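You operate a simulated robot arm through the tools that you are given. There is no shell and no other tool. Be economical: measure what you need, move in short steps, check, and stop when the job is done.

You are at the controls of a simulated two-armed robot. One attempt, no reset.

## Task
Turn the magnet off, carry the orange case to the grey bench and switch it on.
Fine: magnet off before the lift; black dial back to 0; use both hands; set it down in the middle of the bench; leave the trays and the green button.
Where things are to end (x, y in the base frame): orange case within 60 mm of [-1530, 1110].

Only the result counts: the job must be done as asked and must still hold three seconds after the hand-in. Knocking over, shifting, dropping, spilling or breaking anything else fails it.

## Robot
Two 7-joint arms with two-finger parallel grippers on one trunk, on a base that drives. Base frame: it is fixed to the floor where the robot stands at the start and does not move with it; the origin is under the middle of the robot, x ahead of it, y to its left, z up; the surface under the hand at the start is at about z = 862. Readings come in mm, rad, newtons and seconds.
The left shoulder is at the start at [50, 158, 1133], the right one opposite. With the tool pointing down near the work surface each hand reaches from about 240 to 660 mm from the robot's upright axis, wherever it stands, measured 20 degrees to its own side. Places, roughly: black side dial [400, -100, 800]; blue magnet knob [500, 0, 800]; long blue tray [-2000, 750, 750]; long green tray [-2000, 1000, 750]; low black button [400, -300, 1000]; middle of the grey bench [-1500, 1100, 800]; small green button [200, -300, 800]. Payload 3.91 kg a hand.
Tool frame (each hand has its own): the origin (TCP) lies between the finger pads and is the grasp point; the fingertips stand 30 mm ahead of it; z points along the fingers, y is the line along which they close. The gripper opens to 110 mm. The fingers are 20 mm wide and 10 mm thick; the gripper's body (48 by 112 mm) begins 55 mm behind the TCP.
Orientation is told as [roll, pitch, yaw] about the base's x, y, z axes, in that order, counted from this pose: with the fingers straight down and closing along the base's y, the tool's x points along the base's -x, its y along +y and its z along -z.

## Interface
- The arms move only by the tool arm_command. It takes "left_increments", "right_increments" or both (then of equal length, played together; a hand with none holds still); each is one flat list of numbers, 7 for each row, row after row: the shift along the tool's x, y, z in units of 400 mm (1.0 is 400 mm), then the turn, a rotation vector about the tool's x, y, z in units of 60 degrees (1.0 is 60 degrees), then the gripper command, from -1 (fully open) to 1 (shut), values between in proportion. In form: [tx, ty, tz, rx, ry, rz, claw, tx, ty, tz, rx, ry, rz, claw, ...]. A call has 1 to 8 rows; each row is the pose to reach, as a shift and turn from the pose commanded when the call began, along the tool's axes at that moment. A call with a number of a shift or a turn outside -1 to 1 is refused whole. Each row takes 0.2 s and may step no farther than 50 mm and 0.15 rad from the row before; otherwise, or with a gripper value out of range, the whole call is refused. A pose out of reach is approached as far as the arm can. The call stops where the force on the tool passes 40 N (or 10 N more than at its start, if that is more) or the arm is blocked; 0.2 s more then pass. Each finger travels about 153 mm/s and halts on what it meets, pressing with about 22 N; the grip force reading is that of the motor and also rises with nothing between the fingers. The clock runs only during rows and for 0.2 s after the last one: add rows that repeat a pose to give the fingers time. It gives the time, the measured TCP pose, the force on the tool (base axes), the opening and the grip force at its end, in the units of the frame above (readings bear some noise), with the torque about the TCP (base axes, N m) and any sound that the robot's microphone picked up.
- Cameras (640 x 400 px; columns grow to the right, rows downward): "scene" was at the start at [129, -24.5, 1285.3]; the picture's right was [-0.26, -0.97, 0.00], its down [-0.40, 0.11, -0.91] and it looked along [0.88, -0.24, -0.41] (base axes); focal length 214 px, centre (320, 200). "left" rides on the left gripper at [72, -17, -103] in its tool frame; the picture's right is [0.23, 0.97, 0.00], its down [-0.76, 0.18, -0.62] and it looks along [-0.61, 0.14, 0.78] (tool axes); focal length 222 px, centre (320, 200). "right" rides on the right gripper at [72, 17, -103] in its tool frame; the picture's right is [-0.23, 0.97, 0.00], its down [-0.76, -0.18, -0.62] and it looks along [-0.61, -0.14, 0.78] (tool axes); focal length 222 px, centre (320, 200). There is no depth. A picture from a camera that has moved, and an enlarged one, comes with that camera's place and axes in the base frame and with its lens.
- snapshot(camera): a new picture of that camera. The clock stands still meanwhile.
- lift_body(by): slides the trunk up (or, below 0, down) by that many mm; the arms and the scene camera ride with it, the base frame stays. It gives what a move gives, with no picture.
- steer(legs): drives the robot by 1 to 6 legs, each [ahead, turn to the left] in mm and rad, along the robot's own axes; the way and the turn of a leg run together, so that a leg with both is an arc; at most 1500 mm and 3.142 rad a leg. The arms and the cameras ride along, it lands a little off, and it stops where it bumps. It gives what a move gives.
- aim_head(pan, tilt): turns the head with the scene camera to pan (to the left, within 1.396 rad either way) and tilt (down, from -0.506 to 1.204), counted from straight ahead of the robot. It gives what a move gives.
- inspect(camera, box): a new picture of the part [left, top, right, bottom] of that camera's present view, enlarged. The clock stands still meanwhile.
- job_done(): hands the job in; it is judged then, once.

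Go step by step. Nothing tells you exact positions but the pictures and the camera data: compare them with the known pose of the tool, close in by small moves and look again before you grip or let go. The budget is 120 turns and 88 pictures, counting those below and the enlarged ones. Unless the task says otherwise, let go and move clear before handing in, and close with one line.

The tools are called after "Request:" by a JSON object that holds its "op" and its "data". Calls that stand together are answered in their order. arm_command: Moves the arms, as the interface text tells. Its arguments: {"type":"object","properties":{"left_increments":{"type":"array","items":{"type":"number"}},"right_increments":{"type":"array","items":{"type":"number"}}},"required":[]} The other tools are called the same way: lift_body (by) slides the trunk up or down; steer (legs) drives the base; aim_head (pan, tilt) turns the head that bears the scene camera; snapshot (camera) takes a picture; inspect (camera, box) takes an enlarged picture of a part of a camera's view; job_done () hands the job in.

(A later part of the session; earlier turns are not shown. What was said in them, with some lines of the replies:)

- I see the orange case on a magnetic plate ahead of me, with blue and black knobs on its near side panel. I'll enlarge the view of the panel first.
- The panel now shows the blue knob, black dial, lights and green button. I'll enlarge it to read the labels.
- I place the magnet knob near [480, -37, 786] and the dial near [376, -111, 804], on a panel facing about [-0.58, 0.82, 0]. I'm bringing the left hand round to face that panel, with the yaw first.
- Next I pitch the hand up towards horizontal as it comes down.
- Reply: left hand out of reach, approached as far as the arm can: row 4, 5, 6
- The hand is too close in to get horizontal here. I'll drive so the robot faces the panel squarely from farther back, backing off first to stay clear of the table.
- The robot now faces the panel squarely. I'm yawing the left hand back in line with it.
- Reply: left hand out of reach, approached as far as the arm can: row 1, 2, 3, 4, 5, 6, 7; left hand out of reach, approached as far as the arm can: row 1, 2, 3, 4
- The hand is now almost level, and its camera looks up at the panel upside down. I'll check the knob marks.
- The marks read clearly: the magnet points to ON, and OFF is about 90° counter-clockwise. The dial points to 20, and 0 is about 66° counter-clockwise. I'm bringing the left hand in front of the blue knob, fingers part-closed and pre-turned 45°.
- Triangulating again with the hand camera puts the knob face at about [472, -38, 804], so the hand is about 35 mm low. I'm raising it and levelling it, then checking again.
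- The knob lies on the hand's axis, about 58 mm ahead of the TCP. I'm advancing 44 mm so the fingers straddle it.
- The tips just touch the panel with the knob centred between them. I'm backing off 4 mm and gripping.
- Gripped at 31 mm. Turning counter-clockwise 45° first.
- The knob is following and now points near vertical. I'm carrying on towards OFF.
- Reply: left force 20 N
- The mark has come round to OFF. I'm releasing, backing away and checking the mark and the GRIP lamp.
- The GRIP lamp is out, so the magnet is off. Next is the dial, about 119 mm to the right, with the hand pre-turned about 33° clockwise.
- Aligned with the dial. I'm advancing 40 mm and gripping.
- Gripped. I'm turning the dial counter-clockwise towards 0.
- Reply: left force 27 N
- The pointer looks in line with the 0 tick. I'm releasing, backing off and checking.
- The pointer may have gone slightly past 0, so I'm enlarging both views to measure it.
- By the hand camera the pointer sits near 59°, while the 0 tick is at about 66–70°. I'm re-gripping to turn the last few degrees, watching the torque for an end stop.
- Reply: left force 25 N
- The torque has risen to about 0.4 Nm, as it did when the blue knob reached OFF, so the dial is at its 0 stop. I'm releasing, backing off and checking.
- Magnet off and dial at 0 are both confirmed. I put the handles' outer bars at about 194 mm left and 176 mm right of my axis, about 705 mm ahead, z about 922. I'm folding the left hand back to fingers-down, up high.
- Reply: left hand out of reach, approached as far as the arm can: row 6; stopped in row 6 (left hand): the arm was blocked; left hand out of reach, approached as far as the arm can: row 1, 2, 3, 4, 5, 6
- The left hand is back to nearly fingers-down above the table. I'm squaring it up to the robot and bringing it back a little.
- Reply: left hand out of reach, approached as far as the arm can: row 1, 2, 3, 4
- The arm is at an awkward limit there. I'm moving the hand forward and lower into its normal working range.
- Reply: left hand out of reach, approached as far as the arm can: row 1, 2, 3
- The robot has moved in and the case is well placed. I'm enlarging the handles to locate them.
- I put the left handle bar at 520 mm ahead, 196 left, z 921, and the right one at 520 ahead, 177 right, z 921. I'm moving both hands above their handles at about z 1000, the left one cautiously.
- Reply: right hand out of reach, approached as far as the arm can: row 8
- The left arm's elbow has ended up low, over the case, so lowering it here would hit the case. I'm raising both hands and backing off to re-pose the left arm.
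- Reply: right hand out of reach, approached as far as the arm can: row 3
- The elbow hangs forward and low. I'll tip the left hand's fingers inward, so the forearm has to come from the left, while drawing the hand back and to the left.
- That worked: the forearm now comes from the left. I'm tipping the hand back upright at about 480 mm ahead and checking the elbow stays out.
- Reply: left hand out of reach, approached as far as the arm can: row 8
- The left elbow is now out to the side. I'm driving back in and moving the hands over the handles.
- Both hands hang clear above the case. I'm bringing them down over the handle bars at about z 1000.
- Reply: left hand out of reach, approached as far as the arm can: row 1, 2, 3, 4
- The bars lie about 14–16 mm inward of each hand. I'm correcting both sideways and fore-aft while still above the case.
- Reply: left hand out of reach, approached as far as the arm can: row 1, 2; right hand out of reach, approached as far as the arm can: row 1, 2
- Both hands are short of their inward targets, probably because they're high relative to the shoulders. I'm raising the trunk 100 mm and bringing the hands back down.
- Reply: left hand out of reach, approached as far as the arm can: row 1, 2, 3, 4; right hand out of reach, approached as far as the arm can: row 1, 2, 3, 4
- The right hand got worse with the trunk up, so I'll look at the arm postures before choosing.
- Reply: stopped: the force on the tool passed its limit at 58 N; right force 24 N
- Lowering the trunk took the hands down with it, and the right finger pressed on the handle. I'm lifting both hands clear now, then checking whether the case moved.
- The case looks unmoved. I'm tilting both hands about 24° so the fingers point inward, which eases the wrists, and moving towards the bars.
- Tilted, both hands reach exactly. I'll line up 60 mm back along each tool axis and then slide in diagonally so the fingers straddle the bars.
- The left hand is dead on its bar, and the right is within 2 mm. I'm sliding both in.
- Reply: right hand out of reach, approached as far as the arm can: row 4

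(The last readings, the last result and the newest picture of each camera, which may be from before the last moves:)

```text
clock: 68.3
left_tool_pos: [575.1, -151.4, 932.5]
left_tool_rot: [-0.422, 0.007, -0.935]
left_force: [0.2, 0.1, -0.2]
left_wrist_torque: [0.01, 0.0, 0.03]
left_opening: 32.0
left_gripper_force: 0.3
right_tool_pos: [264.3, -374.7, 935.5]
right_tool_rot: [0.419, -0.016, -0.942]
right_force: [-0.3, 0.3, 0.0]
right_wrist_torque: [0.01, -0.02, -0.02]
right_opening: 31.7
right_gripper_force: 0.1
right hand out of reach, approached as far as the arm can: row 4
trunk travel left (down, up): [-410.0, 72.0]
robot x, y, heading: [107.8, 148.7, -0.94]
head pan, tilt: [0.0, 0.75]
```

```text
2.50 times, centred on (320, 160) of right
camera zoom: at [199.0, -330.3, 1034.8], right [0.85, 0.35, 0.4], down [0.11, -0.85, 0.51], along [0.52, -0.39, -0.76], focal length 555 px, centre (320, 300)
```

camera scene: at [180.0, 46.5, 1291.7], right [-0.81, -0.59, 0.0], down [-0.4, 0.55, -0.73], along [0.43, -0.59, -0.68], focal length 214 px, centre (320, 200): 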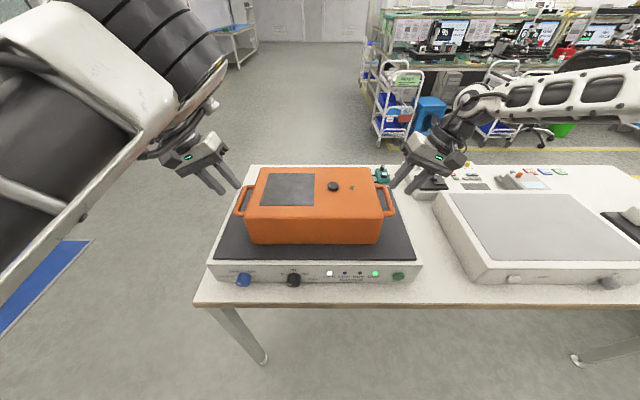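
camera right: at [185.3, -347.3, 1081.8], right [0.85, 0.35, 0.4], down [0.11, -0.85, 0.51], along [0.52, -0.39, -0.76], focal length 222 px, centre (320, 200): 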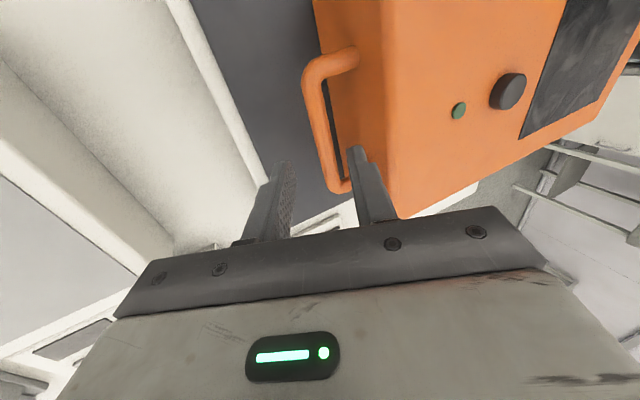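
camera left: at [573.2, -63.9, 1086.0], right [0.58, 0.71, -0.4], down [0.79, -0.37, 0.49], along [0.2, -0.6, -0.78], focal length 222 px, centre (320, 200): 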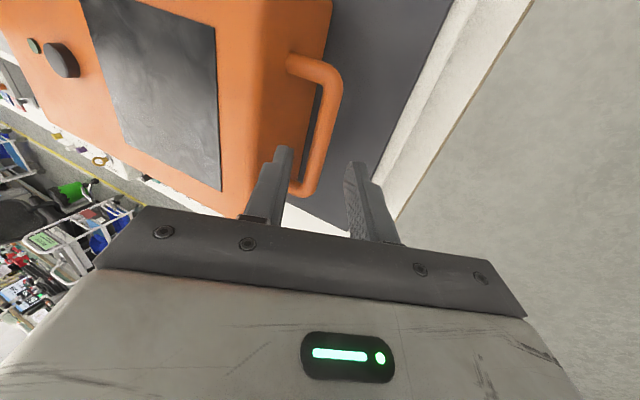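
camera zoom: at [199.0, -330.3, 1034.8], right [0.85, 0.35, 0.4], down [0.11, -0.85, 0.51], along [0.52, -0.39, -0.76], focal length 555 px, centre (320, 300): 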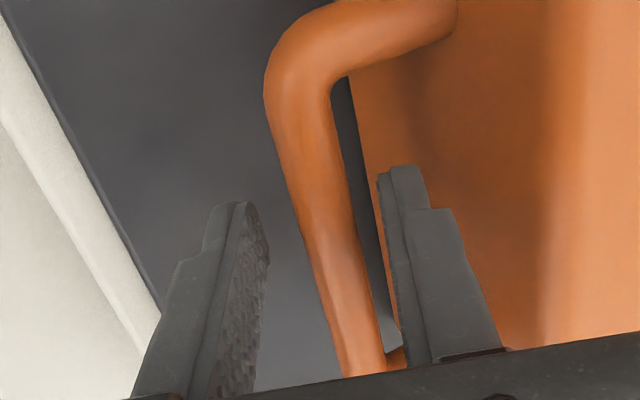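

Both bars are between the fingers. I'm closing both grippers.

Request:
{"op": "arm_command", "data": {"left_increments": [0, 0, 0.008, 0, 0, 0, 0.42, 0, 0, 0.008, 0, 0, 0, 1, 0, 0, 0.008, 0, 0, 0, 1, 0, 0, 0.008, 0, 0, 0, 1], "right_increments": [0, 0, 0.0, 0, 0, 0, 0.42, 0, 0, 0.0, 0, 0, 0, 1, 0, 0, 0.0, 0, 0, 0, 1, 0, 0, 0.0, 0, 0, 0, 1]}}

Request:
{"op": "inspect", "data": {"camera": "left", "box": [240, 80, 420, 240]}}

Request:
{"op": "inspect", "data": {"camera": "right", "box": [230, 80, 410, 240]}}

```text
clock: 69.3
left_tool_pos: [575.2, -152.8, 929.4]
left_tool_rot: [-0.425, 0.008, -0.937]
left_force: [-3.5, -2.2, -0.3]
left_wrist_torque: [-0.31, -0.19, -0.07]
left_opening: 14.1
left_gripper_force: 22.0
right_tool_pos: [265.3, -374.1, 936.8]
right_tool_rot: [0.42, -0.019, -0.938]
right_force: [7.9, 4.2, 4.2]
right_wrist_torque: [0.24, 0.0, -0.17]
right_opening: 13.7
right_gripper_force: 22.1
trunk travel left (down, up): [-410.0, 72.0]
robot x, y, heading: [106.6, 144.5, -0.941]
head pan, tilt: [0.0, 0.75]
```

```text
2.50 times, centred on (330, 160) of left
camera zoom: at [553.0, -78.0, 1031.6], right [0.58, 0.71, -0.4], down [0.79, -0.37, 0.49], along [0.2, -0.6, -0.78], focal length 555 px, centre (295, 300)
```

zoom: 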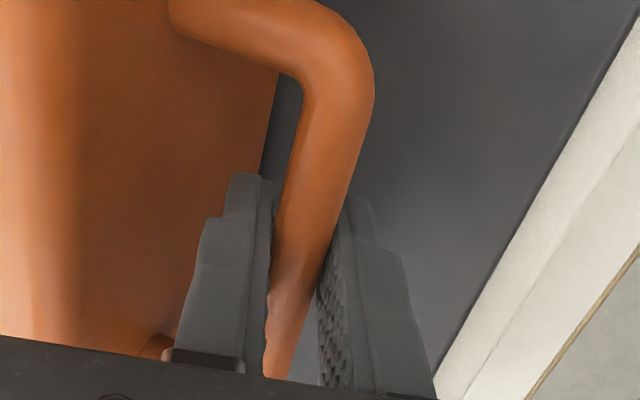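

```text
2.50 times, centred on (320, 160) of right
camera zoom: at [200.1, -329.4, 1035.7], right [0.85, 0.35, 0.4], down [0.11, -0.85, 0.51], along [0.52, -0.39, -0.76], focal length 555 px, centre (320, 300)
```

zoom: 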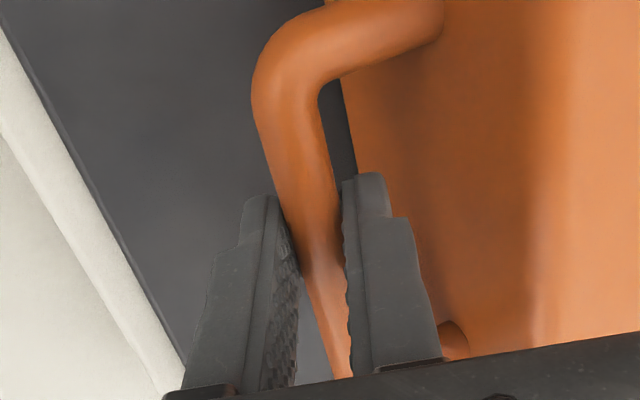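

Both gripped at 14 mm. Test lift of 15 mm with the trunk.

Request:
{"op": "lift_body", "data": {"by": 15}}

Request:
{"op": "snapshot", "data": {"camera": "scene"}}

```text
clock: 69.9
left_tool_pos: [574.1, -152.1, 943.1]
left_tool_rot: [-0.427, 0.012, -0.939]
left_force: [-9.9, -6.4, -6.3]
left_wrist_torque: [0.16, 0.19, -0.32]
left_opening: 13.8
left_gripper_force: 22.0
right_tool_pos: [266.1, -375.3, 949.9]
right_tool_rot: [0.419, -0.016, -0.94]
right_force: [10.2, 5.2, -6.6]
right_wrist_torque: [-0.14, -0.16, -0.3]
right_opening: 13.4
right_gripper_force: 22.4
trunk travel left (down, up): [-425.0, 57.0]
robot x, y, heading: [109.5, 145.7, -0.936]
head pan, tilt: [0.0, 0.75]
```

```text
24 pictures are left
camera scene: at [180.8, 45.3, 1306.4], right [-0.81, -0.59, 0.0], down [-0.4, 0.55, -0.73], along [0.43, -0.59, -0.68], focal length 214 px, centre (320, 200)
```

scene: 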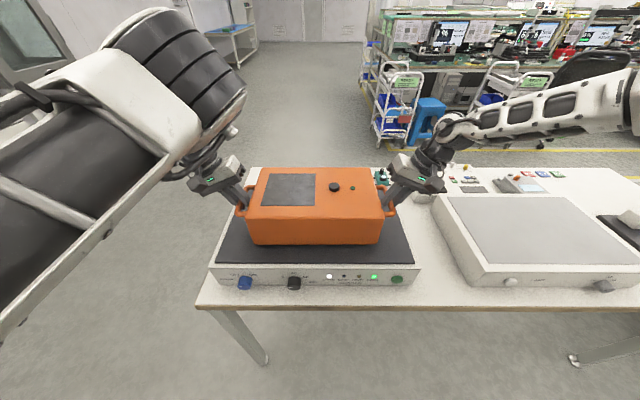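

The vertical load is only about 6 N per hand. I'm lifting 40 mm more and checking the clearance and the LOAD lamp.

Request:
{"op": "lift_body", "data": {"by": 50}}

Request:
{"op": "snapshot", "data": {"camera": "scene"}}

```text
clock: 70.9
left_tool_pos: [574.2, -153.8, 993.0]
left_tool_rot: [-0.422, 0.01, -0.937]
left_force: [-13.8, -8.8, -6.7]
left_wrist_torque: [0.18, 0.13, -0.36]
left_opening: 14.0
left_gripper_force: 22.0
right_tool_pos: [265.1, -376.4, 1000.0]
right_tool_rot: [0.421, -0.016, -0.938]
right_force: [14.7, 8.2, -6.0]
right_wrist_torque: [-0.07, -0.27, -0.3]
right_opening: 13.7
right_gripper_force: 22.2
trunk travel left (down, up): [-475.0, 7.0]
robot x, y, heading: [106.6, 145.1, -0.941]
head pan, tilt: [0.0, 0.75]
```

```text
23 pictures are left
camera scene: at [180.8, 45.4, 1356.5], right [-0.81, -0.59, 0.0], down [-0.4, 0.55, -0.73], along [0.43, -0.59, -0.68], focal length 214 px, centre (320, 200)
```

scene: 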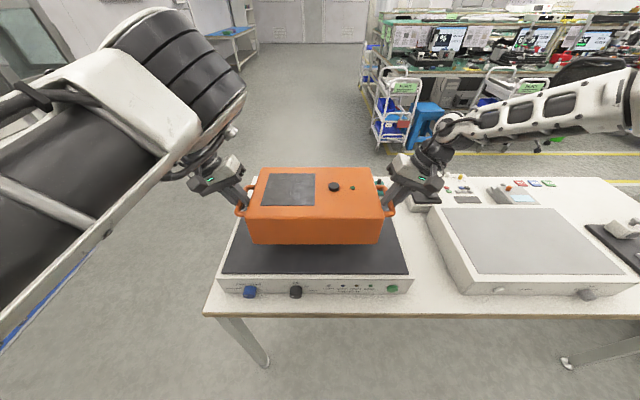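

The case is clear of the plate and the LOAD lamp is out. I'm backing straight away from the table, then looking round for the bench.

Request:
{"op": "steer", "data": {"legs": [[-450, 0]]}}

Request:
{"op": "aim_head", "data": {"pan": -1.39, "tilt": 0.3}}

Request:
{"op": "snapshot", "data": {"camera": "scene"}}

```text
clock: 73.6
left_tool_pos: [307.4, 210.0, 993.7]
left_tool_rot: [-0.426, 0.01, -0.937]
left_force: [-16.3, -10.9, -6.5]
left_wrist_torque: [-0.22, -0.08, -0.15]
left_opening: 14.0
left_gripper_force: 21.8
right_tool_pos: [-1.2, -10.8, 999.6]
right_tool_rot: [0.419, -0.017, -0.938]
right_force: [16.3, 10.9, -6.8]
right_wrist_torque: [0.33, -0.01, -0.13]
right_opening: 13.6
right_gripper_force: 22.2
trunk travel left (down, up): [-475.0, 7.0]
robot x, y, heading: [-160.5, 512.2, -0.935]
head pan, tilt: [0.0, 0.75]
```

```text
clock: 75.1
left_tool_pos: [307.7, 211.4, 993.6]
left_tool_rot: [-0.428, 0.01, -0.937]
left_force: [-2.5, -0.3, -6.3]
left_wrist_torque: [-0.07, -0.05, -0.18]
left_opening: 13.9
left_gripper_force: 22.2
right_tool_pos: [-0.1, -10.7, 1000.5]
right_tool_rot: [0.419, -0.016, -0.939]
right_force: [1.2, 0.5, -6.0]
right_wrist_torque: [0.15, 0.12, -0.13]
right_opening: 13.8
right_gripper_force: 22.1
trunk travel left (down, up): [-475.0, 7.0]
robot x, y, heading: [-161.2, 511.3, -0.94]
head pan, tilt: [-1.389, 0.3]
```

```text
22 pictures are left
camera scene: at [-198.4, 408.1, 1397.0], right [-0.73, 0.69, 0.0], down [0.2, 0.22, -0.96], along [-0.66, -0.69, -0.3], focal length 214 px, centre (320, 200)
```

scene: 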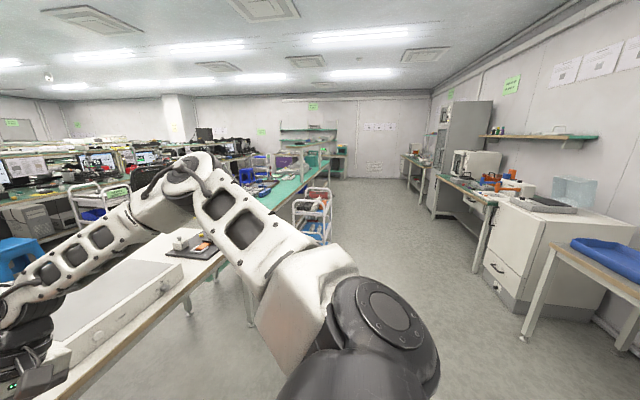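

The floor on the right-hand side is clear, and the trays' table is the wooden one at the far right. I'm turning right in place towards the bench.

Request:
{"op": "steer", "data": {"legs": [[0, -1.7]]}}

Request:
{"op": "aim_head", "data": {"pan": -0.6, "tilt": 0.3}}

Request:
{"op": "snapshot", "data": {"camera": "scene"}}

```text
clock: 79.6
left_tool_pos: [-511.8, 83.6, 994.1]
left_tool_rot: [-0.425, 0.01, -2.628]
left_force: [0.0, 3.5, -7.4]
left_wrist_torque: [0.03, -0.09, -0.17]
left_opening: 13.7
left_gripper_force: 22.3
right_tool_pos: [-695.7, 414.5, 1001.0]
right_tool_rot: [0.418, -0.016, -2.632]
right_force: [0.1, -3.1, -6.3]
right_wrist_torque: [-0.04, 0.0, -0.15]
right_opening: 13.6
right_gripper_force: 21.9
trunk travel left (down, up): [-475.0, 7.0]
robot x, y, heading: [-161.4, 509.3, -2.631]
head pan, tilt: [-1.389, 0.3]
```

```text
clock: 80.7
left_tool_pos: [-511.6, 82.1, 992.6]
left_tool_rot: [-0.426, 0.011, -2.629]
left_force: [0.4, 2.6, -5.8]
left_wrist_torque: [-0.02, 0.09, -0.22]
left_opening: 13.9
left_gripper_force: 22.0
right_tool_pos: [-694.9, 415.6, 1000.0]
right_tool_rot: [0.42, -0.016, -2.63]
right_force: [-0.7, -2.3, -5.9]
right_wrist_torque: [0.08, -0.13, -0.13]
right_opening: 14.0
right_gripper_force: 22.3
trunk travel left (down, up): [-475.0, 7.0]
robot x, y, heading: [-158.3, 512.1, -2.633]
head pan, tilt: [-0.6, 0.3]
```

```text
21 pictures are left
camera scene: at [-287.6, 497.5, 1396.9], right [0.09, 1.0, 0.0], down [0.3, -0.03, -0.95], along [-0.95, 0.09, -0.3], focal length 214 px, centre (320, 200)
```

scene: 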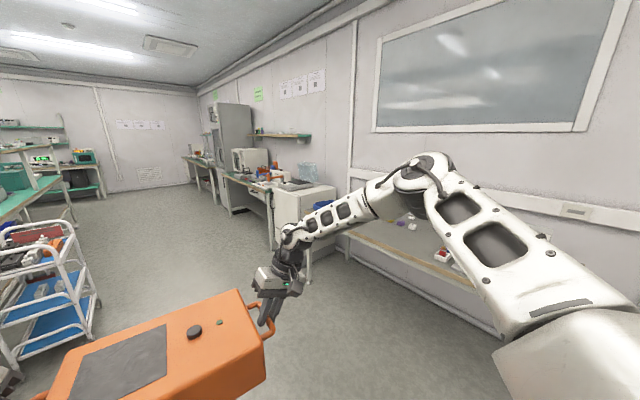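

The bench is the wooden one along the wall behind my right arm, its front edge running about 31° to x. I'll raise both hands together relative to the shoulders to gain forward reach for the placement.

Request:
{"op": "arm_command", "data": {"left_increments": [0, -0.017, -0.038, 0, 0, 0, 1, 0, -0.034, -0.076, 0, 0, 0, 1, 0, -0.052, -0.114, 0, 0, 0, 1, 0, -0.069, -0.152, 0, 0, 0, 1, 0, -0.086, -0.19, 0, 0, 0, 1, 0, -0.103, -0.228, 0, 0, 0, 1], "right_increments": [0, 0.017, -0.038, 0, 0, 0, 1, 0, 0.034, -0.076, 0, 0, 0, 1, 0, 0.052, -0.114, 0, 0, 0, 1, 0, 0.069, -0.152, 0, 0, 0, 1, 0, 0.086, -0.19, 0, 0, 0, 1, 0, 0.103, -0.228, 0, 0, 0, 1]}}

```text
clock: 82.1
left_tool_pos: [-512.1, 82.2, 1093.3]
left_tool_rot: [-0.425, 0.011, -2.629]
left_force: [4.1, -0.3, -7.5]
left_wrist_torque: [0.15, -0.35, -0.65]
left_opening: 13.8
left_gripper_force: 22.1
right_tool_pos: [-692.7, 416.5, 1101.7]
right_tool_rot: [0.419, -0.018, -2.634]
right_force: [-4.3, 0.5, -5.3]
right_wrist_torque: [-0.07, 0.34, -0.63]
right_opening: 13.8
right_gripper_force: 22.0
trunk travel left (down, up): [-475.0, 7.0]
robot x, y, heading: [-160.7, 509.7, -2.632]
head pan, tilt: [-0.6, 0.3]
```

Request:
{"op": "arm_command", "data": {"left_increments": [-0.04, 0, 0, 0, 0, 0, 1, -0.08, 0, 0, 0, 0, 0, 1, -0.12, 0, 0, 0, 0, 0, 1, -0.16, 0, 0, 0, 0, 0, 1], "right_increments": [-0.04, 0, 0, 0, 0, 0, 1, -0.08, 0, 0, 0, 0, 0, 1, -0.12, 0, 0, 0, 0, 0, 1, -0.16, 0, 0, 0, 0, 0, 1]}}

Request:
{"op": "steer", "data": {"legs": [[0, -1.3]]}}

Request:
{"op": "aim_head", "data": {"pan": 0.3, "tilt": 0.35}}

Request:
{"op": "snapshot", "data": {"camera": "scene"}}

```text
clock: 83.1
left_tool_pos: [-569.7, 53.7, 1093.0]
left_tool_rot: [-0.429, 0.012, -2.634]
left_force: [-2.0, 12.9, -6.1]
left_wrist_torque: [0.18, -0.26, -0.64]
left_opening: 14.8
left_gripper_force: 21.9
right_tool_pos: [-734.2, 395.6, 1102.2]
right_tool_rot: [0.425, -0.017, -2.628]
right_force: [1.6, -13.0, -7.0]
right_wrist_torque: [-0.23, 0.22, -0.71]
right_opening: 15.0
right_gripper_force: 21.7
right hand out of reach, approached as far as the arm can: row 3, 4
trunk travel left (down, up): [-475.0, 7.0]
robot x, y, heading: [-159.7, 511.5, -2.631]
head pan, tilt: [-0.6, 0.3]
```

```text
clock: 86.7
left_tool_pos: [-711.9, 776.8, 1092.0]
left_tool_rot: [-0.432, 0.013, 2.36]
left_force: [21.6, 16.8, -5.4]
left_wrist_torque: [0.08, -0.02, -0.47]
left_opening: 14.7
left_gripper_force: 22.3
right_tool_pos: [-426.6, 1030.8, 1103.0]
right_tool_rot: [0.422, -0.015, 2.365]
right_force: [-22.5, -17.2, -6.4]
right_wrist_torque: [-0.25, 0.13, -0.49]
right_opening: 14.9
right_gripper_force: 21.9
trunk travel left (down, up): [-475.0, 7.0]
robot x, y, heading: [-159.0, 508.0, 2.37]
head pan, tilt: [-0.6, 0.3]
```

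```text
clock: 87.9
left_tool_pos: [-710.3, 776.4, 1091.9]
left_tool_rot: [-0.43, 0.012, 2.362]
left_force: [3.3, -0.4, -6.1]
left_wrist_torque: [0.13, 0.11, -0.43]
left_opening: 14.3
left_gripper_force: 21.9
right_tool_pos: [-427.9, 1030.3, 1103.0]
right_tool_rot: [0.422, -0.017, 2.364]
right_force: [-3.2, 0.2, -6.7]
right_wrist_torque: [-0.17, -0.21, -0.39]
right_opening: 14.6
right_gripper_force: 21.7
trunk travel left (down, up): [-475.0, 7.0]
robot x, y, heading: [-158.8, 511.0, 2.36]
head pan, tilt: [0.3, 0.351]
```

```text
20 pictures are left
camera scene: at [-270.9, 581.1, 1392.2], right [0.46, 0.89, 0.0], down [0.31, -0.16, -0.94], along [-0.83, 0.43, -0.34], focal length 214 px, centre (320, 200)
```

scene: 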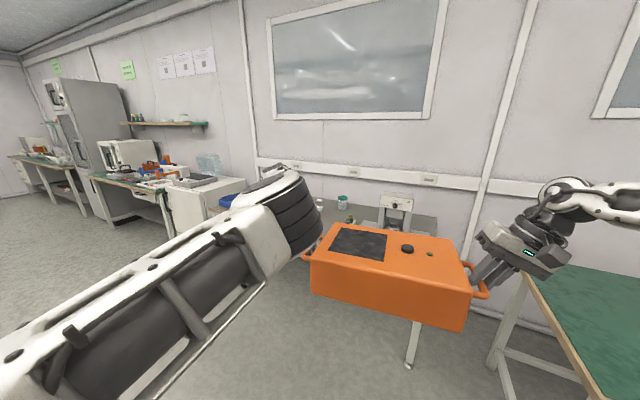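

The bench is ahead beyond the case, with a small device and jars towards the wall, well off the target. I'll drive to a stand-off 500 mm short of the placing pose, square to the bench.

Request:
{"op": "steer", "data": {"legs": [[0, 1.15], [897, 0], [0, -1.425]]}}

Request:
{"op": "aim_head", "data": {"pan": 0, "tilt": 0.5}}

Request:
{"op": "snapshot", "data": {"camera": "scene"}}

```text
clock: 99.0
left_tool_pos: [-1454.2, 606.6, 1092.3]
left_tool_rot: [-0.431, 0.012, 2.079]
left_force: [2.6, -1.1, -6.4]
left_wrist_torque: [0.03, 0.0, -0.44]
left_opening: 14.4
left_gripper_force: 22.0
right_tool_pos: [-1110.2, 771.4, 1103.9]
right_tool_rot: [0.423, -0.018, 2.083]
right_force: [-3.1, -0.6, -5.7]
right_wrist_torque: [-0.11, -0.01, -0.45]
right_opening: 14.7
right_gripper_force: 22.0
trunk travel left (down, up): [-475.0, 7.0]
robot x, y, heading: [-997.5, 196.0, 2.087]
head pan, tilt: [0.3, 0.351]
```

```text
clock: 99.8
left_tool_pos: [-1454.3, 605.1, 1091.9]
left_tool_rot: [-0.432, 0.013, 2.081]
left_force: [1.2, -1.7, -6.1]
left_wrist_torque: [0.23, 0.1, -0.36]
left_opening: 14.5
left_gripper_force: 21.9
right_tool_pos: [-1110.0, 771.3, 1102.3]
right_tool_rot: [0.421, -0.017, 2.083]
right_force: [-1.6, 1.3, -6.0]
right_wrist_torque: [-0.27, -0.2, -0.38]
right_opening: 14.7
right_gripper_force: 22.4
trunk travel left (down, up): [-475.0, 7.0]
robot x, y, heading: [-999.5, 193.1, 2.077]
head pan, tilt: [0.0, 0.499]
```

```text
19 pictures are left
camera scene: at [-1061.8, 311.0, 1378.5], right [0.87, 0.49, 0.0], down [0.24, -0.42, -0.88], along [-0.43, 0.76, -0.48], focal length 214 px, centre (320, 200)
```

scene: 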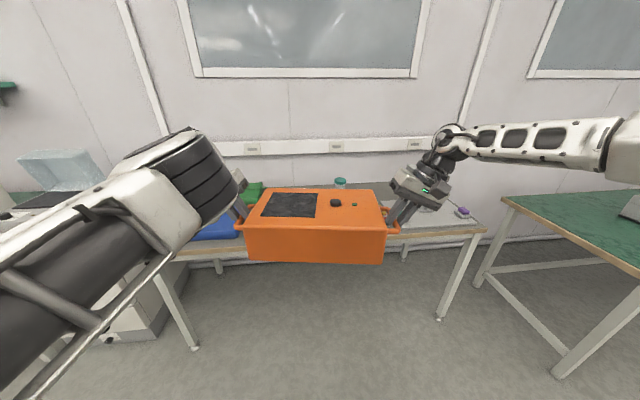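

The bench edge runs at about 37°, so I should face 2.22 rad. I'm driving to the placing pose near [-1180, 657], which leaves the base about 310 mm from the edge.

Request:
{"op": "steer", "data": {"legs": [[0, -0.135], [490, 0], [0, 0.272]]}}

Request:
{"op": "aim_head", "data": {"pan": 0, "tilt": 0.75}}

Request:
{"op": "snapshot", "data": {"camera": "scene"}}

```text
clock: 104.2
left_tool_pos: [-1686.2, 996.0, 1092.4]
left_tool_rot: [-0.431, 0.01, 2.218]
left_force: [2.1, -1.4, -5.7]
left_wrist_torque: [0.2, 0.09, -0.42]
left_opening: 14.4
left_gripper_force: 21.9
right_tool_pos: [-1368.2, 1206.8, 1103.4]
right_tool_rot: [0.422, -0.013, 2.22]
right_force: [-1.9, 1.2, -7.3]
right_wrist_torque: [-0.2, -0.23, -0.43]
right_opening: 14.8
right_gripper_force: 21.8
trunk travel left (down, up): [-475.0, 7.0]
robot x, y, heading: [-1175.8, 654.0, 2.221]
head pan, tilt: [0.0, 0.499]
```

```text
clock: 104.9
left_tool_pos: [-1685.6, 996.8, 1092.3]
left_tool_rot: [-0.43, 0.015, 2.215]
left_force: [2.1, -1.5, -6.1]
left_wrist_torque: [0.24, 0.08, -0.4]
left_opening: 14.2
left_gripper_force: 21.9
right_tool_pos: [-1367.6, 1206.2, 1103.1]
right_tool_rot: [0.422, -0.016, 2.218]
right_force: [-2.8, 0.8, -6.7]
right_wrist_torque: [-0.23, -0.24, -0.37]
right_opening: 14.9
right_gripper_force: 22.1
trunk travel left (down, up): [-475.0, 7.0]
robot x, y, heading: [-1178.7, 651.8, 2.217]
head pan, tilt: [0.0, 0.75]
```

```text
18 pictures are left
camera scene: at [-1252.9, 750.4, 1356.6], right [0.8, 0.6, 0.0], down [0.41, -0.54, -0.73], along [-0.44, 0.58, -0.68], focal length 214 px, centre (320, 200)
```

scene: 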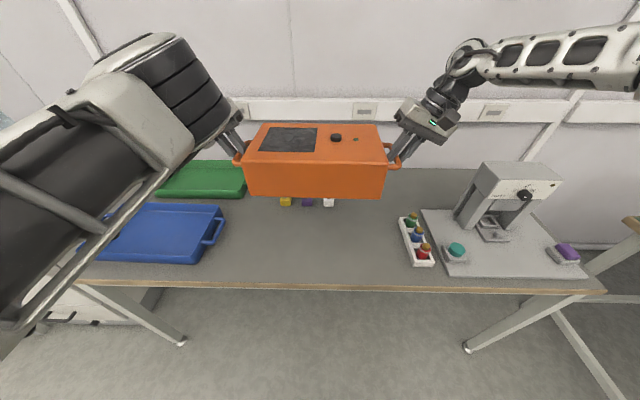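

The case hangs almost over the target. I want the exact clearance to the small bottles behind and the vial rack on the right before lowering.

Request:
{"op": "inspect", "data": {"camera": "scene", "box": [230, 120, 340, 220]}}

Request:
{"op": "inspect", "data": {"camera": "scene", "box": [340, 180, 480, 280]}}

```text
4.00 times, centred on (285, 170) of scene
camera zoom: at [-1252.9, 750.4, 1356.6], right [0.8, 0.6, 0.0], down [0.41, -0.54, -0.73], along [-0.44, 0.58, -0.68], focal length 858 px, centre (460, 320)
```

zoom: 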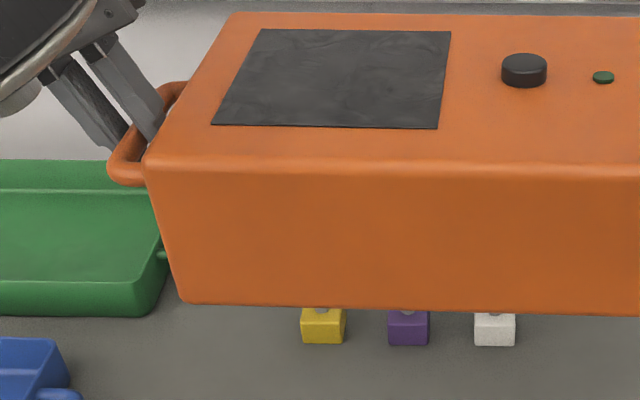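

```text
4.00 times, centred on (410, 230) of scene
camera zoom: at [-1252.9, 750.4, 1356.6], right [0.8, 0.6, 0.0], down [0.41, -0.54, -0.73], along [-0.44, 0.58, -0.68], focal length 858 px, centre (-40, 80)
```

zoom: 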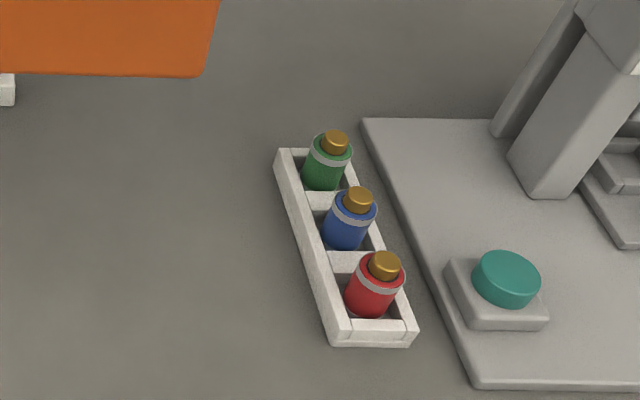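

The bench top is at about z 750, so the bottles are some 75 mm behind the footprint and the rack is clear too. I'm lowering with the trunk in stages, checking the left elbow.

Request:
{"op": "lift_body", "data": {"by": -150}}

Request:
{"op": "aim_head", "data": {"pan": 0.6, "tilt": 0.9}}

Request:
{"op": "snapshot", "data": {"camera": "scene"}}

```text
clock: 106.7
left_tool_pos: [-1686.0, 994.5, 942.7]
left_tool_rot: [-0.431, 0.012, 2.215]
left_force: [1.8, -1.8, -6.4]
left_wrist_torque: [0.02, 0.01, -0.54]
left_opening: 14.5
left_gripper_force: 21.7
right_tool_pos: [-1367.1, 1206.3, 953.7]
right_tool_rot: [0.423, -0.016, 2.219]
right_force: [-2.6, 2.0, -6.7]
right_wrist_torque: [-0.05, -0.11, -0.49]
right_opening: 14.9
right_gripper_force: 22.0
trunk travel left (down, up): [-325.0, 157.0]
robot x, y, heading: [-1178.4, 648.4, 2.216]
head pan, tilt: [0.0, 0.75]
```

```text
clock: 107.7
left_tool_pos: [-1686.9, 995.6, 942.9]
left_tool_rot: [-0.432, 0.011, 2.217]
left_force: [2.1, -1.6, -6.4]
left_wrist_torque: [0.04, 0.04, -0.47]
left_opening: 14.4
left_gripper_force: 22.1
right_tool_pos: [-1367.0, 1205.6, 952.7]
right_tool_rot: [0.422, -0.014, 2.219]
right_force: [-1.5, 1.8, -6.1]
right_wrist_torque: [-0.08, -0.13, -0.43]
right_opening: 14.8
right_gripper_force: 22.4
trunk travel left (down, up): [-325.0, 157.0]
robot x, y, heading: [-1178.7, 655.2, 2.221]
head pan, tilt: [0.6, 0.901]
```

```text
15 pictures are left
camera scene: at [-1274.3, 708.1, 1194.6], right [0.32, 0.95, 0.0], down [0.74, -0.25, -0.62], along [-0.59, 0.2, -0.78], focal length 214 px, centre (320, 200)
```

scene: 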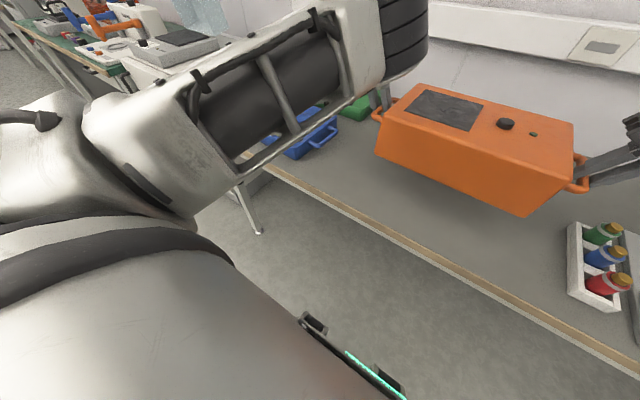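

The left elbow and forearm are well above the bench. I'm lowering another 90 mm and looking.

Request:
{"op": "lift_body", "data": {"by": -90}}

Request:
{"op": "aim_head", "data": {"pan": 0, "tilt": 0.75}}

Request:
{"op": "snapshot", "data": {"camera": "scene"}}

```text
clock: 108.9
left_tool_pos: [-1686.0, 994.1, 851.9]
left_tool_rot: [-0.431, 0.012, 2.217]
left_force: [1.6, -1.6, -6.0]
left_wrist_torque: [0.14, 0.13, -0.43]
left_opening: 14.8
left_gripper_force: 22.7
right_tool_pos: [-1367.0, 1206.6, 862.9]
right_tool_rot: [0.422, -0.016, 2.22]
right_force: [-1.8, 1.4, -6.3]
right_wrist_torque: [-0.15, -0.15, -0.38]
right_opening: 14.8
right_gripper_force: 21.6
trunk travel left (down, up): [-235.0, 247.0]
robot x, y, heading: [-1172.5, 649.3, 2.223]
head pan, tilt: [0.6, 0.901]
```

```text
clock: 109.9
left_tool_pos: [-1686.6, 995.4, 851.1]
left_tool_rot: [-0.43, 0.013, 2.216]
left_force: [1.0, -2.1, -6.4]
left_wrist_torque: [0.15, 0.11, -0.39]
left_opening: 14.6
left_gripper_force: 22.2
right_tool_pos: [-1368.0, 1206.0, 864.1]
right_tool_rot: [0.422, -0.015, 2.218]
right_force: [-1.4, 1.3, -5.6]
right_wrist_torque: [-0.18, -0.19, -0.41]
right_opening: 14.7
right_gripper_force: 22.4
trunk travel left (down, up): [-235.0, 247.0]
robot x, y, heading: [-1177.4, 651.3, 2.226]
head pan, tilt: [0.0, 0.75]
```

```text
14 pictures are left
camera scene: at [-1252.7, 750.1, 1116.5], right [0.8, 0.6, 0.0], down [0.41, -0.54, -0.73], along [-0.44, 0.58, -0.68], focal length 214 px, centre (320, 200)
```

scene: 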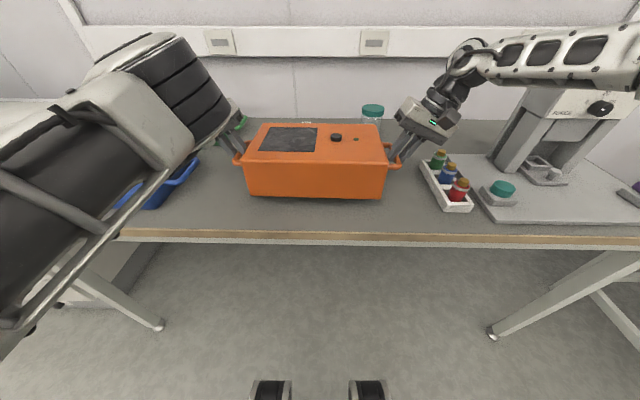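

About 30 mm to go. I'm lowering in small steps and watching the forces.

Request:
{"op": "lift_body", "data": {"by": -18}}

Request:
{"op": "lift_body", "data": {"by": -7}}

```text
clock: 110.6
left_tool_pos: [-1685.7, 994.5, 834.5]
left_tool_rot: [-0.43, 0.01, 2.218]
left_force: [0.6, -2.5, -6.1]
left_wrist_torque: [0.18, 0.09, -0.41]
left_opening: 14.5
left_gripper_force: 21.6
right_tool_pos: [-1368.0, 1205.6, 845.4]
right_tool_rot: [0.424, -0.016, 2.217]
right_force: [-1.6, 2.4, -6.0]
right_wrist_torque: [-0.21, -0.19, -0.4]
right_opening: 14.7
right_gripper_force: 21.5
trunk travel left (down, up): [-217.0, 265.0]
robot x, y, heading: [-1177.4, 654.5, 2.217]
head pan, tilt: [0.0, 0.75]
```

```text
clock: 111.2
left_tool_pos: [-1687.5, 994.9, 830.0]
left_tool_rot: [-0.432, 0.008, 2.215]
left_force: [1.6, -3.0, 4.1]
left_wrist_torque: [0.53, 0.26, -0.23]
left_opening: 14.5
left_gripper_force: 21.9
right_tool_pos: [-1366.3, 1205.6, 838.9]
right_tool_rot: [0.422, -0.018, 2.218]
right_force: [-1.5, 2.4, -5.0]
right_wrist_torque: [0.38, 0.19, -0.73]
right_opening: 14.8
right_gripper_force: 21.8
trunk travel left (down, up): [-210.0, 272.0]
robot x, y, heading: [-1181.1, 652.6, 2.217]
head pan, tilt: [0.0, 0.75]
```

The left side has touched. I'm lowering the right hand a few millimetres until it lands too.

Request:
{"op": "arm_command", "data": {"left_increments": [0, 0, 0, 0, 0, 0, 1, 0, 0, 0, 0, 0, 0, 1], "right_increments": [0, -0.003, 0.006, 0, 0, 0, 1, 0, -0.006, 0.0125, 0, 0, 0, 1]}}

```text
clock: 111.8
left_tool_pos: [-1685.9, 995.3, 829.3]
left_tool_rot: [-0.429, 0.012, 2.217]
left_force: [-0.8, 0.6, 1.8]
left_wrist_torque: [0.13, 0.11, -0.4]
left_opening: 14.4
left_gripper_force: 22.3
right_tool_pos: [-1366.3, 1205.6, 836.5]
right_tool_rot: [0.428, -0.021, 2.219]
right_force: [1.6, 2.3, 10.0]
right_wrist_torque: [-0.59, -0.31, -0.18]
right_opening: 14.6
right_gripper_force: 22.6
trunk travel left (down, up): [-210.0, 272.0]
robot x, y, heading: [-1177.1, 653.7, 2.216]
head pan, tilt: [0.0, 0.75]
```

Both sides are down, centred near [-1528, 1103]. I'm opening slightly and sliding the fingers out along their own axes.

Request:
{"op": "arm_command", "data": {"left_increments": [0, 0, 0, 0, 0, 0, 0.42, 0, 0, 0, 0, 0, 0, 0.42, 0, 0, -0.04, 0, 0, 0, 0.42, 0, 0, -0.1, 0, 0, 0, 0.42, 0, 0, -0.18, 0, 0, 0, 0.42, 0, 0, -0.25, 0, 0, 0, 0.42], "right_increments": [0, 0, 0, 0, 0, 0, 0.42, 0, 0, 0, 0, 0, 0, 0.42, 0, 0, -0.04, 0, 0, 0, 0.42, 0, 0, -0.1, 0, 0, 0, 0.42, 0, 0, -0.18, 0, 0, 0, 0.42, 0, 0, -0.25, 0, 0, 0, 0.42]}}

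Request:
{"op": "snapshot", "data": {"camera": "scene"}}

```text
clock: 113.2
left_tool_pos: [-1719.9, 970.0, 920.0]
left_tool_rot: [-0.432, 0.013, 2.216]
left_force: [0.2, 0.1, -0.1]
left_wrist_torque: [0.0, -0.03, -0.02]
left_opening: 31.7
left_gripper_force: 0.0
right_tool_pos: [-1333.8, 1228.2, 924.8]
right_tool_rot: [0.421, -0.017, 2.219]
right_force: [0.7, 0.1, -0.4]
right_wrist_torque: [0.01, 0.02, 0.0]
right_opening: 32.1
right_gripper_force: 0.0
trunk travel left (down, up): [-210.0, 272.0]
robot x, y, heading: [-1176.4, 652.3, 2.216]
head pan, tilt: [0.0, 0.75]
```

```text
13 pictures are left
camera scene: at [-1252.0, 749.2, 1091.7], right [0.8, 0.6, 0.0], down [0.41, -0.54, -0.73], along [-0.44, 0.58, -0.68], focal length 214 px, centre (320, 200)
```

scene: 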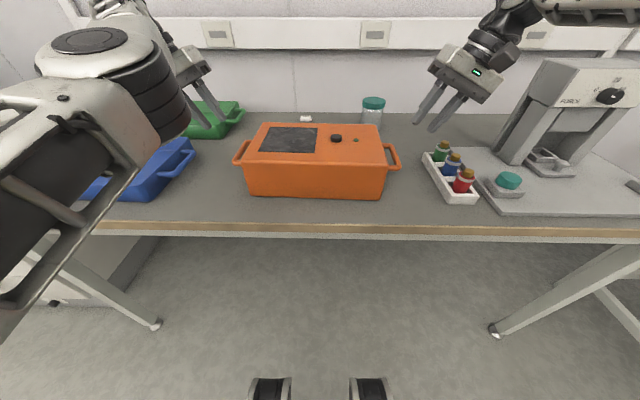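

The case sits cleanly on the bench and everything else is undisturbed. Next I'm closing the right gripper and bringing it above the black button.

Request:
{"op": "arm_command", "data": {"right_increments": [0, 0.031, -0.068, 0, 0, 0, 1, -0.012, 0.11, -0.033, 0, 0, 0, 1, -0.024, 0.19, 0.003, 0, 0, 0, 1, -0.036, 0.27, 0.04, 0, 0, 0, 1, -0.048, 0.35, 0.076, 0, 0, 0, 1, -0.056, 0.422, 0.109, 0, 0, 0, 1, -0.056, 0.422, 0.109, 0, 0, 0, 1]}}

Request:
{"op": "inspect", "data": {"camera": "scene", "box": [240, 80, 440, 205]}}

Request:
{"op": "snapshot", "data": {"camera": "right"}}

```text
clock: 114.8
left_tool_pos: [-1720.2, 971.0, 918.8]
left_tool_rot: [-0.431, 0.01, 2.215]
left_force: [0.2, 0.2, -0.4]
left_wrist_torque: [-0.03, 0.0, 0.02]
left_opening: 32.0
left_gripper_force: 0.0
right_tool_pos: [-1399.9, 1126.9, 941.7]
right_tool_rot: [0.425, -0.017, 2.218]
right_force: [0.0, -0.9, -0.4]
right_wrist_torque: [0.01, -0.01, 0.02]
right_opening: 0.0
right_gripper_force: 22.2
right hand out of reach, approached as far as the arm can: row 3, 4, 5, 6, 7
trunk travel left (down, up): [-210.0, 272.0]
robot x, y, heading: [-1178.6, 653.2, 2.219]
head pan, tilt: [0.0, 0.75]
```

```text
3.20 times, centred on (340, 142) of scene
camera zoom: at [-1252.1, 749.3, 1091.7], right [0.8, 0.6, 0.0], down [0.41, -0.54, -0.73], along [-0.44, 0.58, -0.68], focal length 686 px, centre (256, 384)
```

zoom: 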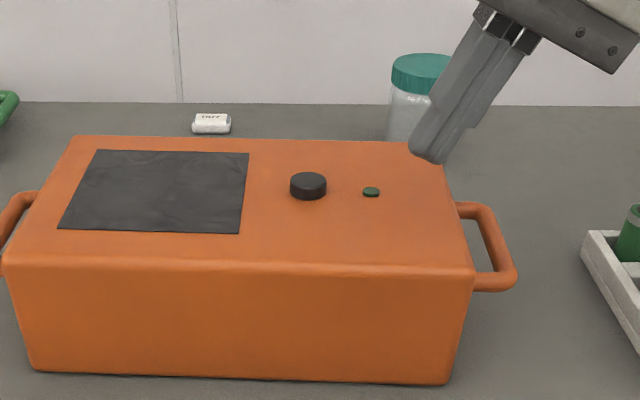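

```text
11 pictures are left
camera right: at [-1333.4, 1085.0, 1040.1], right [-0.84, -0.36, 0.4], down [-0.12, 0.85, 0.51], along [-0.53, 0.38, -0.76], focal length 222 px, centre (320, 200)
```

right: 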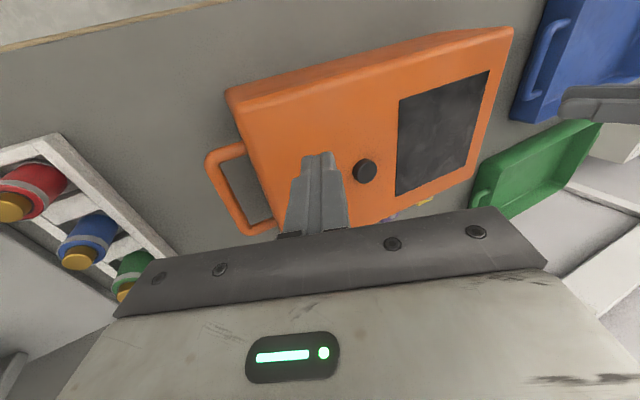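

The right hand can't reach further inward from here, so I'll rotate the base slightly left and creep forward to bring the fingertip over the button at about 576 ahead, 35 right. First I'm raising the left hand for clearance.

Request:
{"op": "arm_command", "data": {"left_increments": [0, -0.03, -0.07, 0, 0, 0, 0.42, 0, -0.06, -0.14, 0, 0, 0, 0.42]}}

Request:
{"op": "steer", "data": {"legs": [[0, 0.104], [54, 0]]}}

Request:
{"op": "inspect", "data": {"camera": "scene", "box": [240, 80, 440, 205]}}

Request:
{"op": "snapshot", "data": {"camera": "right"}}

```text
clock: 115.3
left_tool_pos: [-1720.5, 969.8, 981.0]
left_tool_rot: [-0.43, 0.011, 2.216]
left_force: [1.0, 0.7, 0.3]
left_wrist_torque: [0.01, 0.03, -0.01]
left_opening: 31.8
left_gripper_force: 0.1
right_tool_pos: [-1398.8, 1127.1, 940.8]
right_tool_rot: [0.424, -0.017, 2.219]
right_force: [-1.3, -0.3, 0.3]
right_wrist_torque: [0.02, 0.03, -0.02]
right_opening: 0.1
right_gripper_force: 21.9
trunk travel left (down, up): [-210.0, 272.0]
robot x, y, heading: [-1176.9, 653.4, 2.224]
head pan, tilt: [0.0, 0.75]
```

```text
clock: 116.8
left_tool_pos: [-1788.6, 950.3, 979.9]
left_tool_rot: [-0.433, 0.011, 2.32]
left_force: [-0.2, 0.1, -0.7]
left_wrist_torque: [-0.01, 0.0, 0.0]
left_opening: 31.8
left_gripper_force: 0.0
right_tool_pos: [-1485.8, 1140.8, 940.9]
right_tool_rot: [0.424, -0.017, 2.324]
right_force: [-0.1, -0.7, 0.5]
right_wrist_torque: [-0.02, 0.02, 0.01]
right_opening: 0.0
right_gripper_force: 21.9
trunk travel left (down, up): [-210.0, 272.0]
robot x, y, heading: [-1213.9, 689.4, 2.325]
head pan, tilt: [0.0, 0.75]
```

```text
3.20 times, centred on (340, 142) of scene
camera zoom: at [-1298.8, 780.1, 1091.6], right [0.73, 0.68, 0.0], down [0.47, -0.5, -0.73], along [-0.5, 0.53, -0.68], focal length 686 px, centre (256, 384)
```

zoom: 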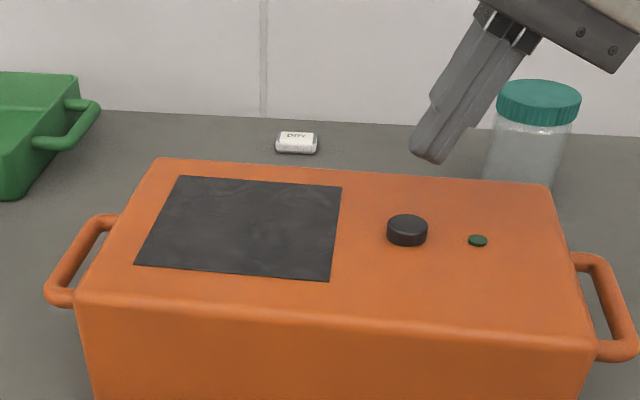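

```text
9 pictures are left
camera right: at [-1414.9, 1105.7, 1039.9], right [-0.8, -0.45, 0.4], down [-0.21, 0.84, 0.51], along [-0.56, 0.32, -0.76], focal length 222 px, centre (320, 200)
```

right: 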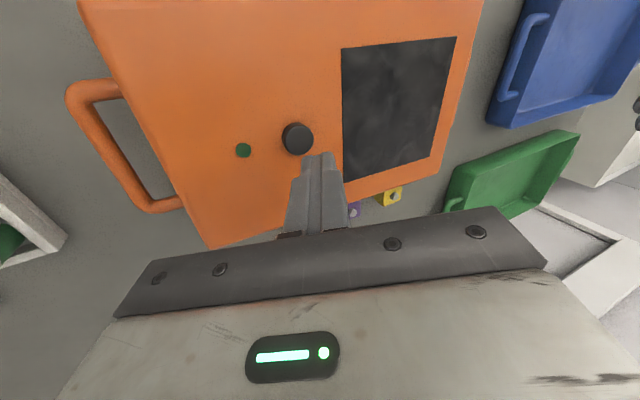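

The fingertip is directly over the button, within 2 mm. I'm descending 40 mm first and then pressing in small steps.

Request:
{"op": "arm_command", "data": {"right_increments": [0, -0.0103, 0.0228, 0, 0, 0, 1, 0, -0.0207, 0.0456, 0, 0, 0, 1, 0, -0.031, 0.0683, 0, 0, 0, 1, 0, -0.0413, 0.0911, 0, 0, 0, 1]}}

Request:
{"op": "inspect", "data": {"camera": "scene", "box": [320, 110, 420, 172]}}

```text
clock: 117.8
left_tool_pos: [-1789.0, 950.1, 980.1]
left_tool_rot: [-0.432, 0.011, 2.321]
left_force: [-0.8, 0.1, -0.4]
left_wrist_torque: [0.01, -0.03, 0.01]
left_opening: 31.9
left_gripper_force: 0.1
right_tool_pos: [-1485.2, 1141.4, 900.8]
right_tool_rot: [0.423, -0.018, 2.324]
right_force: [0.0, 0.5, -0.5]
right_wrist_torque: [0.03, 0.02, 0.03]
right_opening: 0.1
right_gripper_force: 21.8
trunk travel left (down, up): [-210.0, 272.0]
robot x, y, heading: [-1214.7, 689.5, 2.326]
head pan, tilt: [0.0, 0.75]
```

```text
6.40 times, centred on (370, 141) of scene
camera zoom: at [-1298.6, 780.0, 1091.7], right [0.73, 0.68, 0.0], down [0.47, -0.5, -0.73], along [-0.5, 0.53, -0.68], focal length 1373 px, centre (0, 578)
```

zoom: 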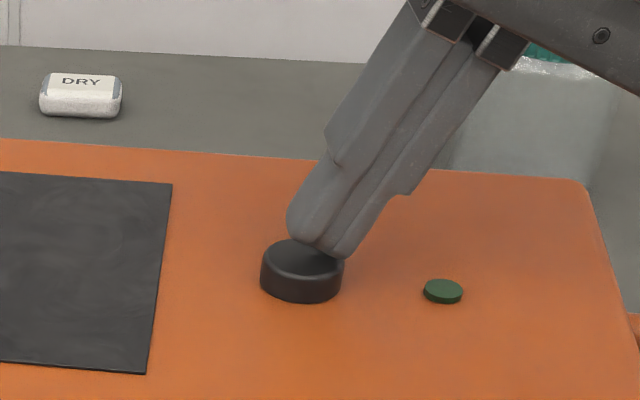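

Request:
{"op": "arm_command", "data": {"right_increments": [-0.0075, 0.0137, 0.006, 0, 0, 0, 1, -0.0075, 0.0106, 0.0128, 0, 0, 0, 1, -0.0075, 0.0075, 0.0196, 0, 0, 0, 1]}}

```text
clock: 118.6
left_tool_pos: [-1789.4, 949.0, 979.5]
left_tool_rot: [-0.43, 0.01, 2.322]
left_force: [-0.5, 0.0, 0.3]
left_wrist_torque: [0.02, -0.02, -0.03]
left_opening: 31.7
left_gripper_force: 0.1
right_tool_pos: [-1488.2, 1139.2, 896.8]
right_tool_rot: [0.425, -0.018, 2.325]
right_force: [0.4, 0.8, 4.2]
right_wrist_torque: [0.02, -0.03, 0.01]
right_opening: 0.0
right_gripper_force: 22.4
trunk travel left (down, up): [-210.0, 272.0]
robot x, y, heading: [-1215.4, 690.8, 2.325]
head pan, tilt: [0.0, 0.75]
heard: click
```

I heard a click at about 4 N. I'm lifting straight off and checking the case's lamp.

Request:
{"op": "arm_command", "data": {"right_increments": [0, 0.0103, -0.0228, 0, 0, 0, 1, 0, 0.031, -0.0683, 0, 0, 0, 1, 0, 0.0517, -0.114, 0, 0, 0, 1, 0, 0.06, -0.16, 0, 0, 0, 1]}}

Request:
{"op": "inspect", "data": {"camera": "scene", "box": [260, 100, 440, 212]}}

```text
clock: 119.6
left_tool_pos: [-1788.6, 950.3, 980.6]
left_tool_rot: [-0.432, 0.011, 2.321]
left_force: [0.9, 0.4, -0.1]
left_wrist_torque: [0.04, 0.0, 0.02]
left_opening: 32.1
left_gripper_force: 0.0
right_tool_pos: [-1480.5, 1140.7, 960.5]
right_tool_rot: [0.424, -0.018, 2.324]
right_force: [0.7, 0.8, 0.4]
right_wrist_torque: [0.0, 0.0, 0.03]
right_opening: 0.0
right_gripper_force: 22.1
right hand out of reach, approached as far as the arm can: row 2, 3, 4
trunk travel left (down, up): [-210.0, 272.0]
robot x, y, heading: [-1211.6, 691.6, 2.331]
head pan, tilt: [0.0, 0.75]
```

```text
3.56 times, centred on (350, 156) of scene
camera zoom: at [-1298.6, 779.9, 1091.7], right [0.73, 0.68, 0.0], down [0.47, -0.5, -0.73], along [-0.5, 0.53, -0.68], focal length 763 px, centre (213, 356)
```

zoom: 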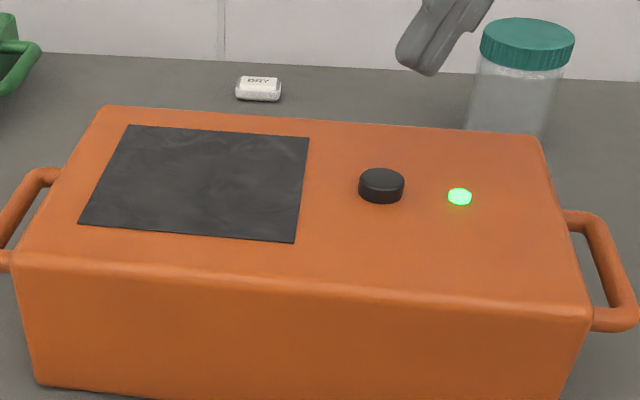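

The green lamp is lit, so the case is on, with its centre near [-1530, 1104]. I'm raising and backing clear, then taking a final look.

Request:
{"op": "lift_body", "data": {"by": 100}}

Request:
{"op": "steer", "data": {"legs": [[-350, 0]]}}

Request:
{"op": "snapshot", "data": {"camera": "scene"}}

```text
clock: 121.0
left_tool_pos: [-1788.7, 950.0, 1079.6]
left_tool_rot: [-0.429, 0.014, 2.322]
left_force: [-0.7, -0.2, -0.4]
left_wrist_torque: [-0.01, 0.0, 0.04]
left_opening: 31.9
left_gripper_force: 0.1
right_tool_pos: [-1481.6, 1142.0, 1062.0]
right_tool_rot: [0.424, -0.018, 2.324]
right_force: [0.2, 0.3, -0.5]
right_wrist_torque: [-0.03, 0.05, -0.01]
right_opening: 0.0
right_gripper_force: 21.9
trunk travel left (down, up): [-310.0, 172.0]
robot x, y, heading: [-1216.1, 693.1, 2.326]
head pan, tilt: [0.0, 0.75]
```

```text
clock: 123.2
left_tool_pos: [-1552.5, 697.8, 1080.1]
left_tool_rot: [-0.433, 0.009, 2.322]
left_force: [-0.5, -0.1, -0.6]
left_wrist_torque: [-0.04, -0.02, 0.01]
left_opening: 31.9
left_gripper_force: 0.1
right_tool_pos: [-1243.0, 889.2, 1061.4]
right_tool_rot: [0.424, -0.02, 2.324]
right_force: [1.1, 0.5, 0.8]
right_wrist_torque: [0.03, 0.0, 0.05]
right_opening: 0.2
right_gripper_force: 22.0
trunk travel left (down, up): [-310.0, 172.0]
robot x, y, heading: [-975.1, 436.8, 2.321]
head pan, tilt: [0.0, 0.75]
```

```text
6 pictures are left
camera scene: at [-1061.4, 527.3, 1191.8], right [0.73, 0.68, 0.0], down [0.47, -0.5, -0.73], along [-0.5, 0.53, -0.68], focal length 214 px, centre (320, 200)
```

scene: 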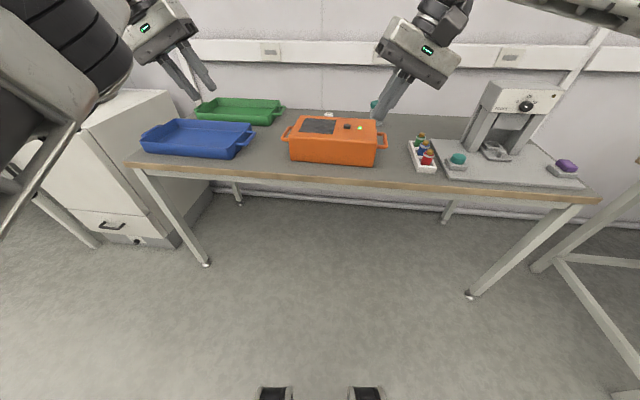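

The case stands on the bench with its lamp lit. The trays, rack and device look untouched and both hands are clear, so I'm handing in.

Request:
{"op": "job_done", "data": {}}

```text
The job is handed in.
```

The magnet was switched off before the lift and the black dial is back at 0. Using both hands, I set the orange case down at about [-1530, 1104], and it is switched on with its lamp lit; I left the trays and the green button alone.
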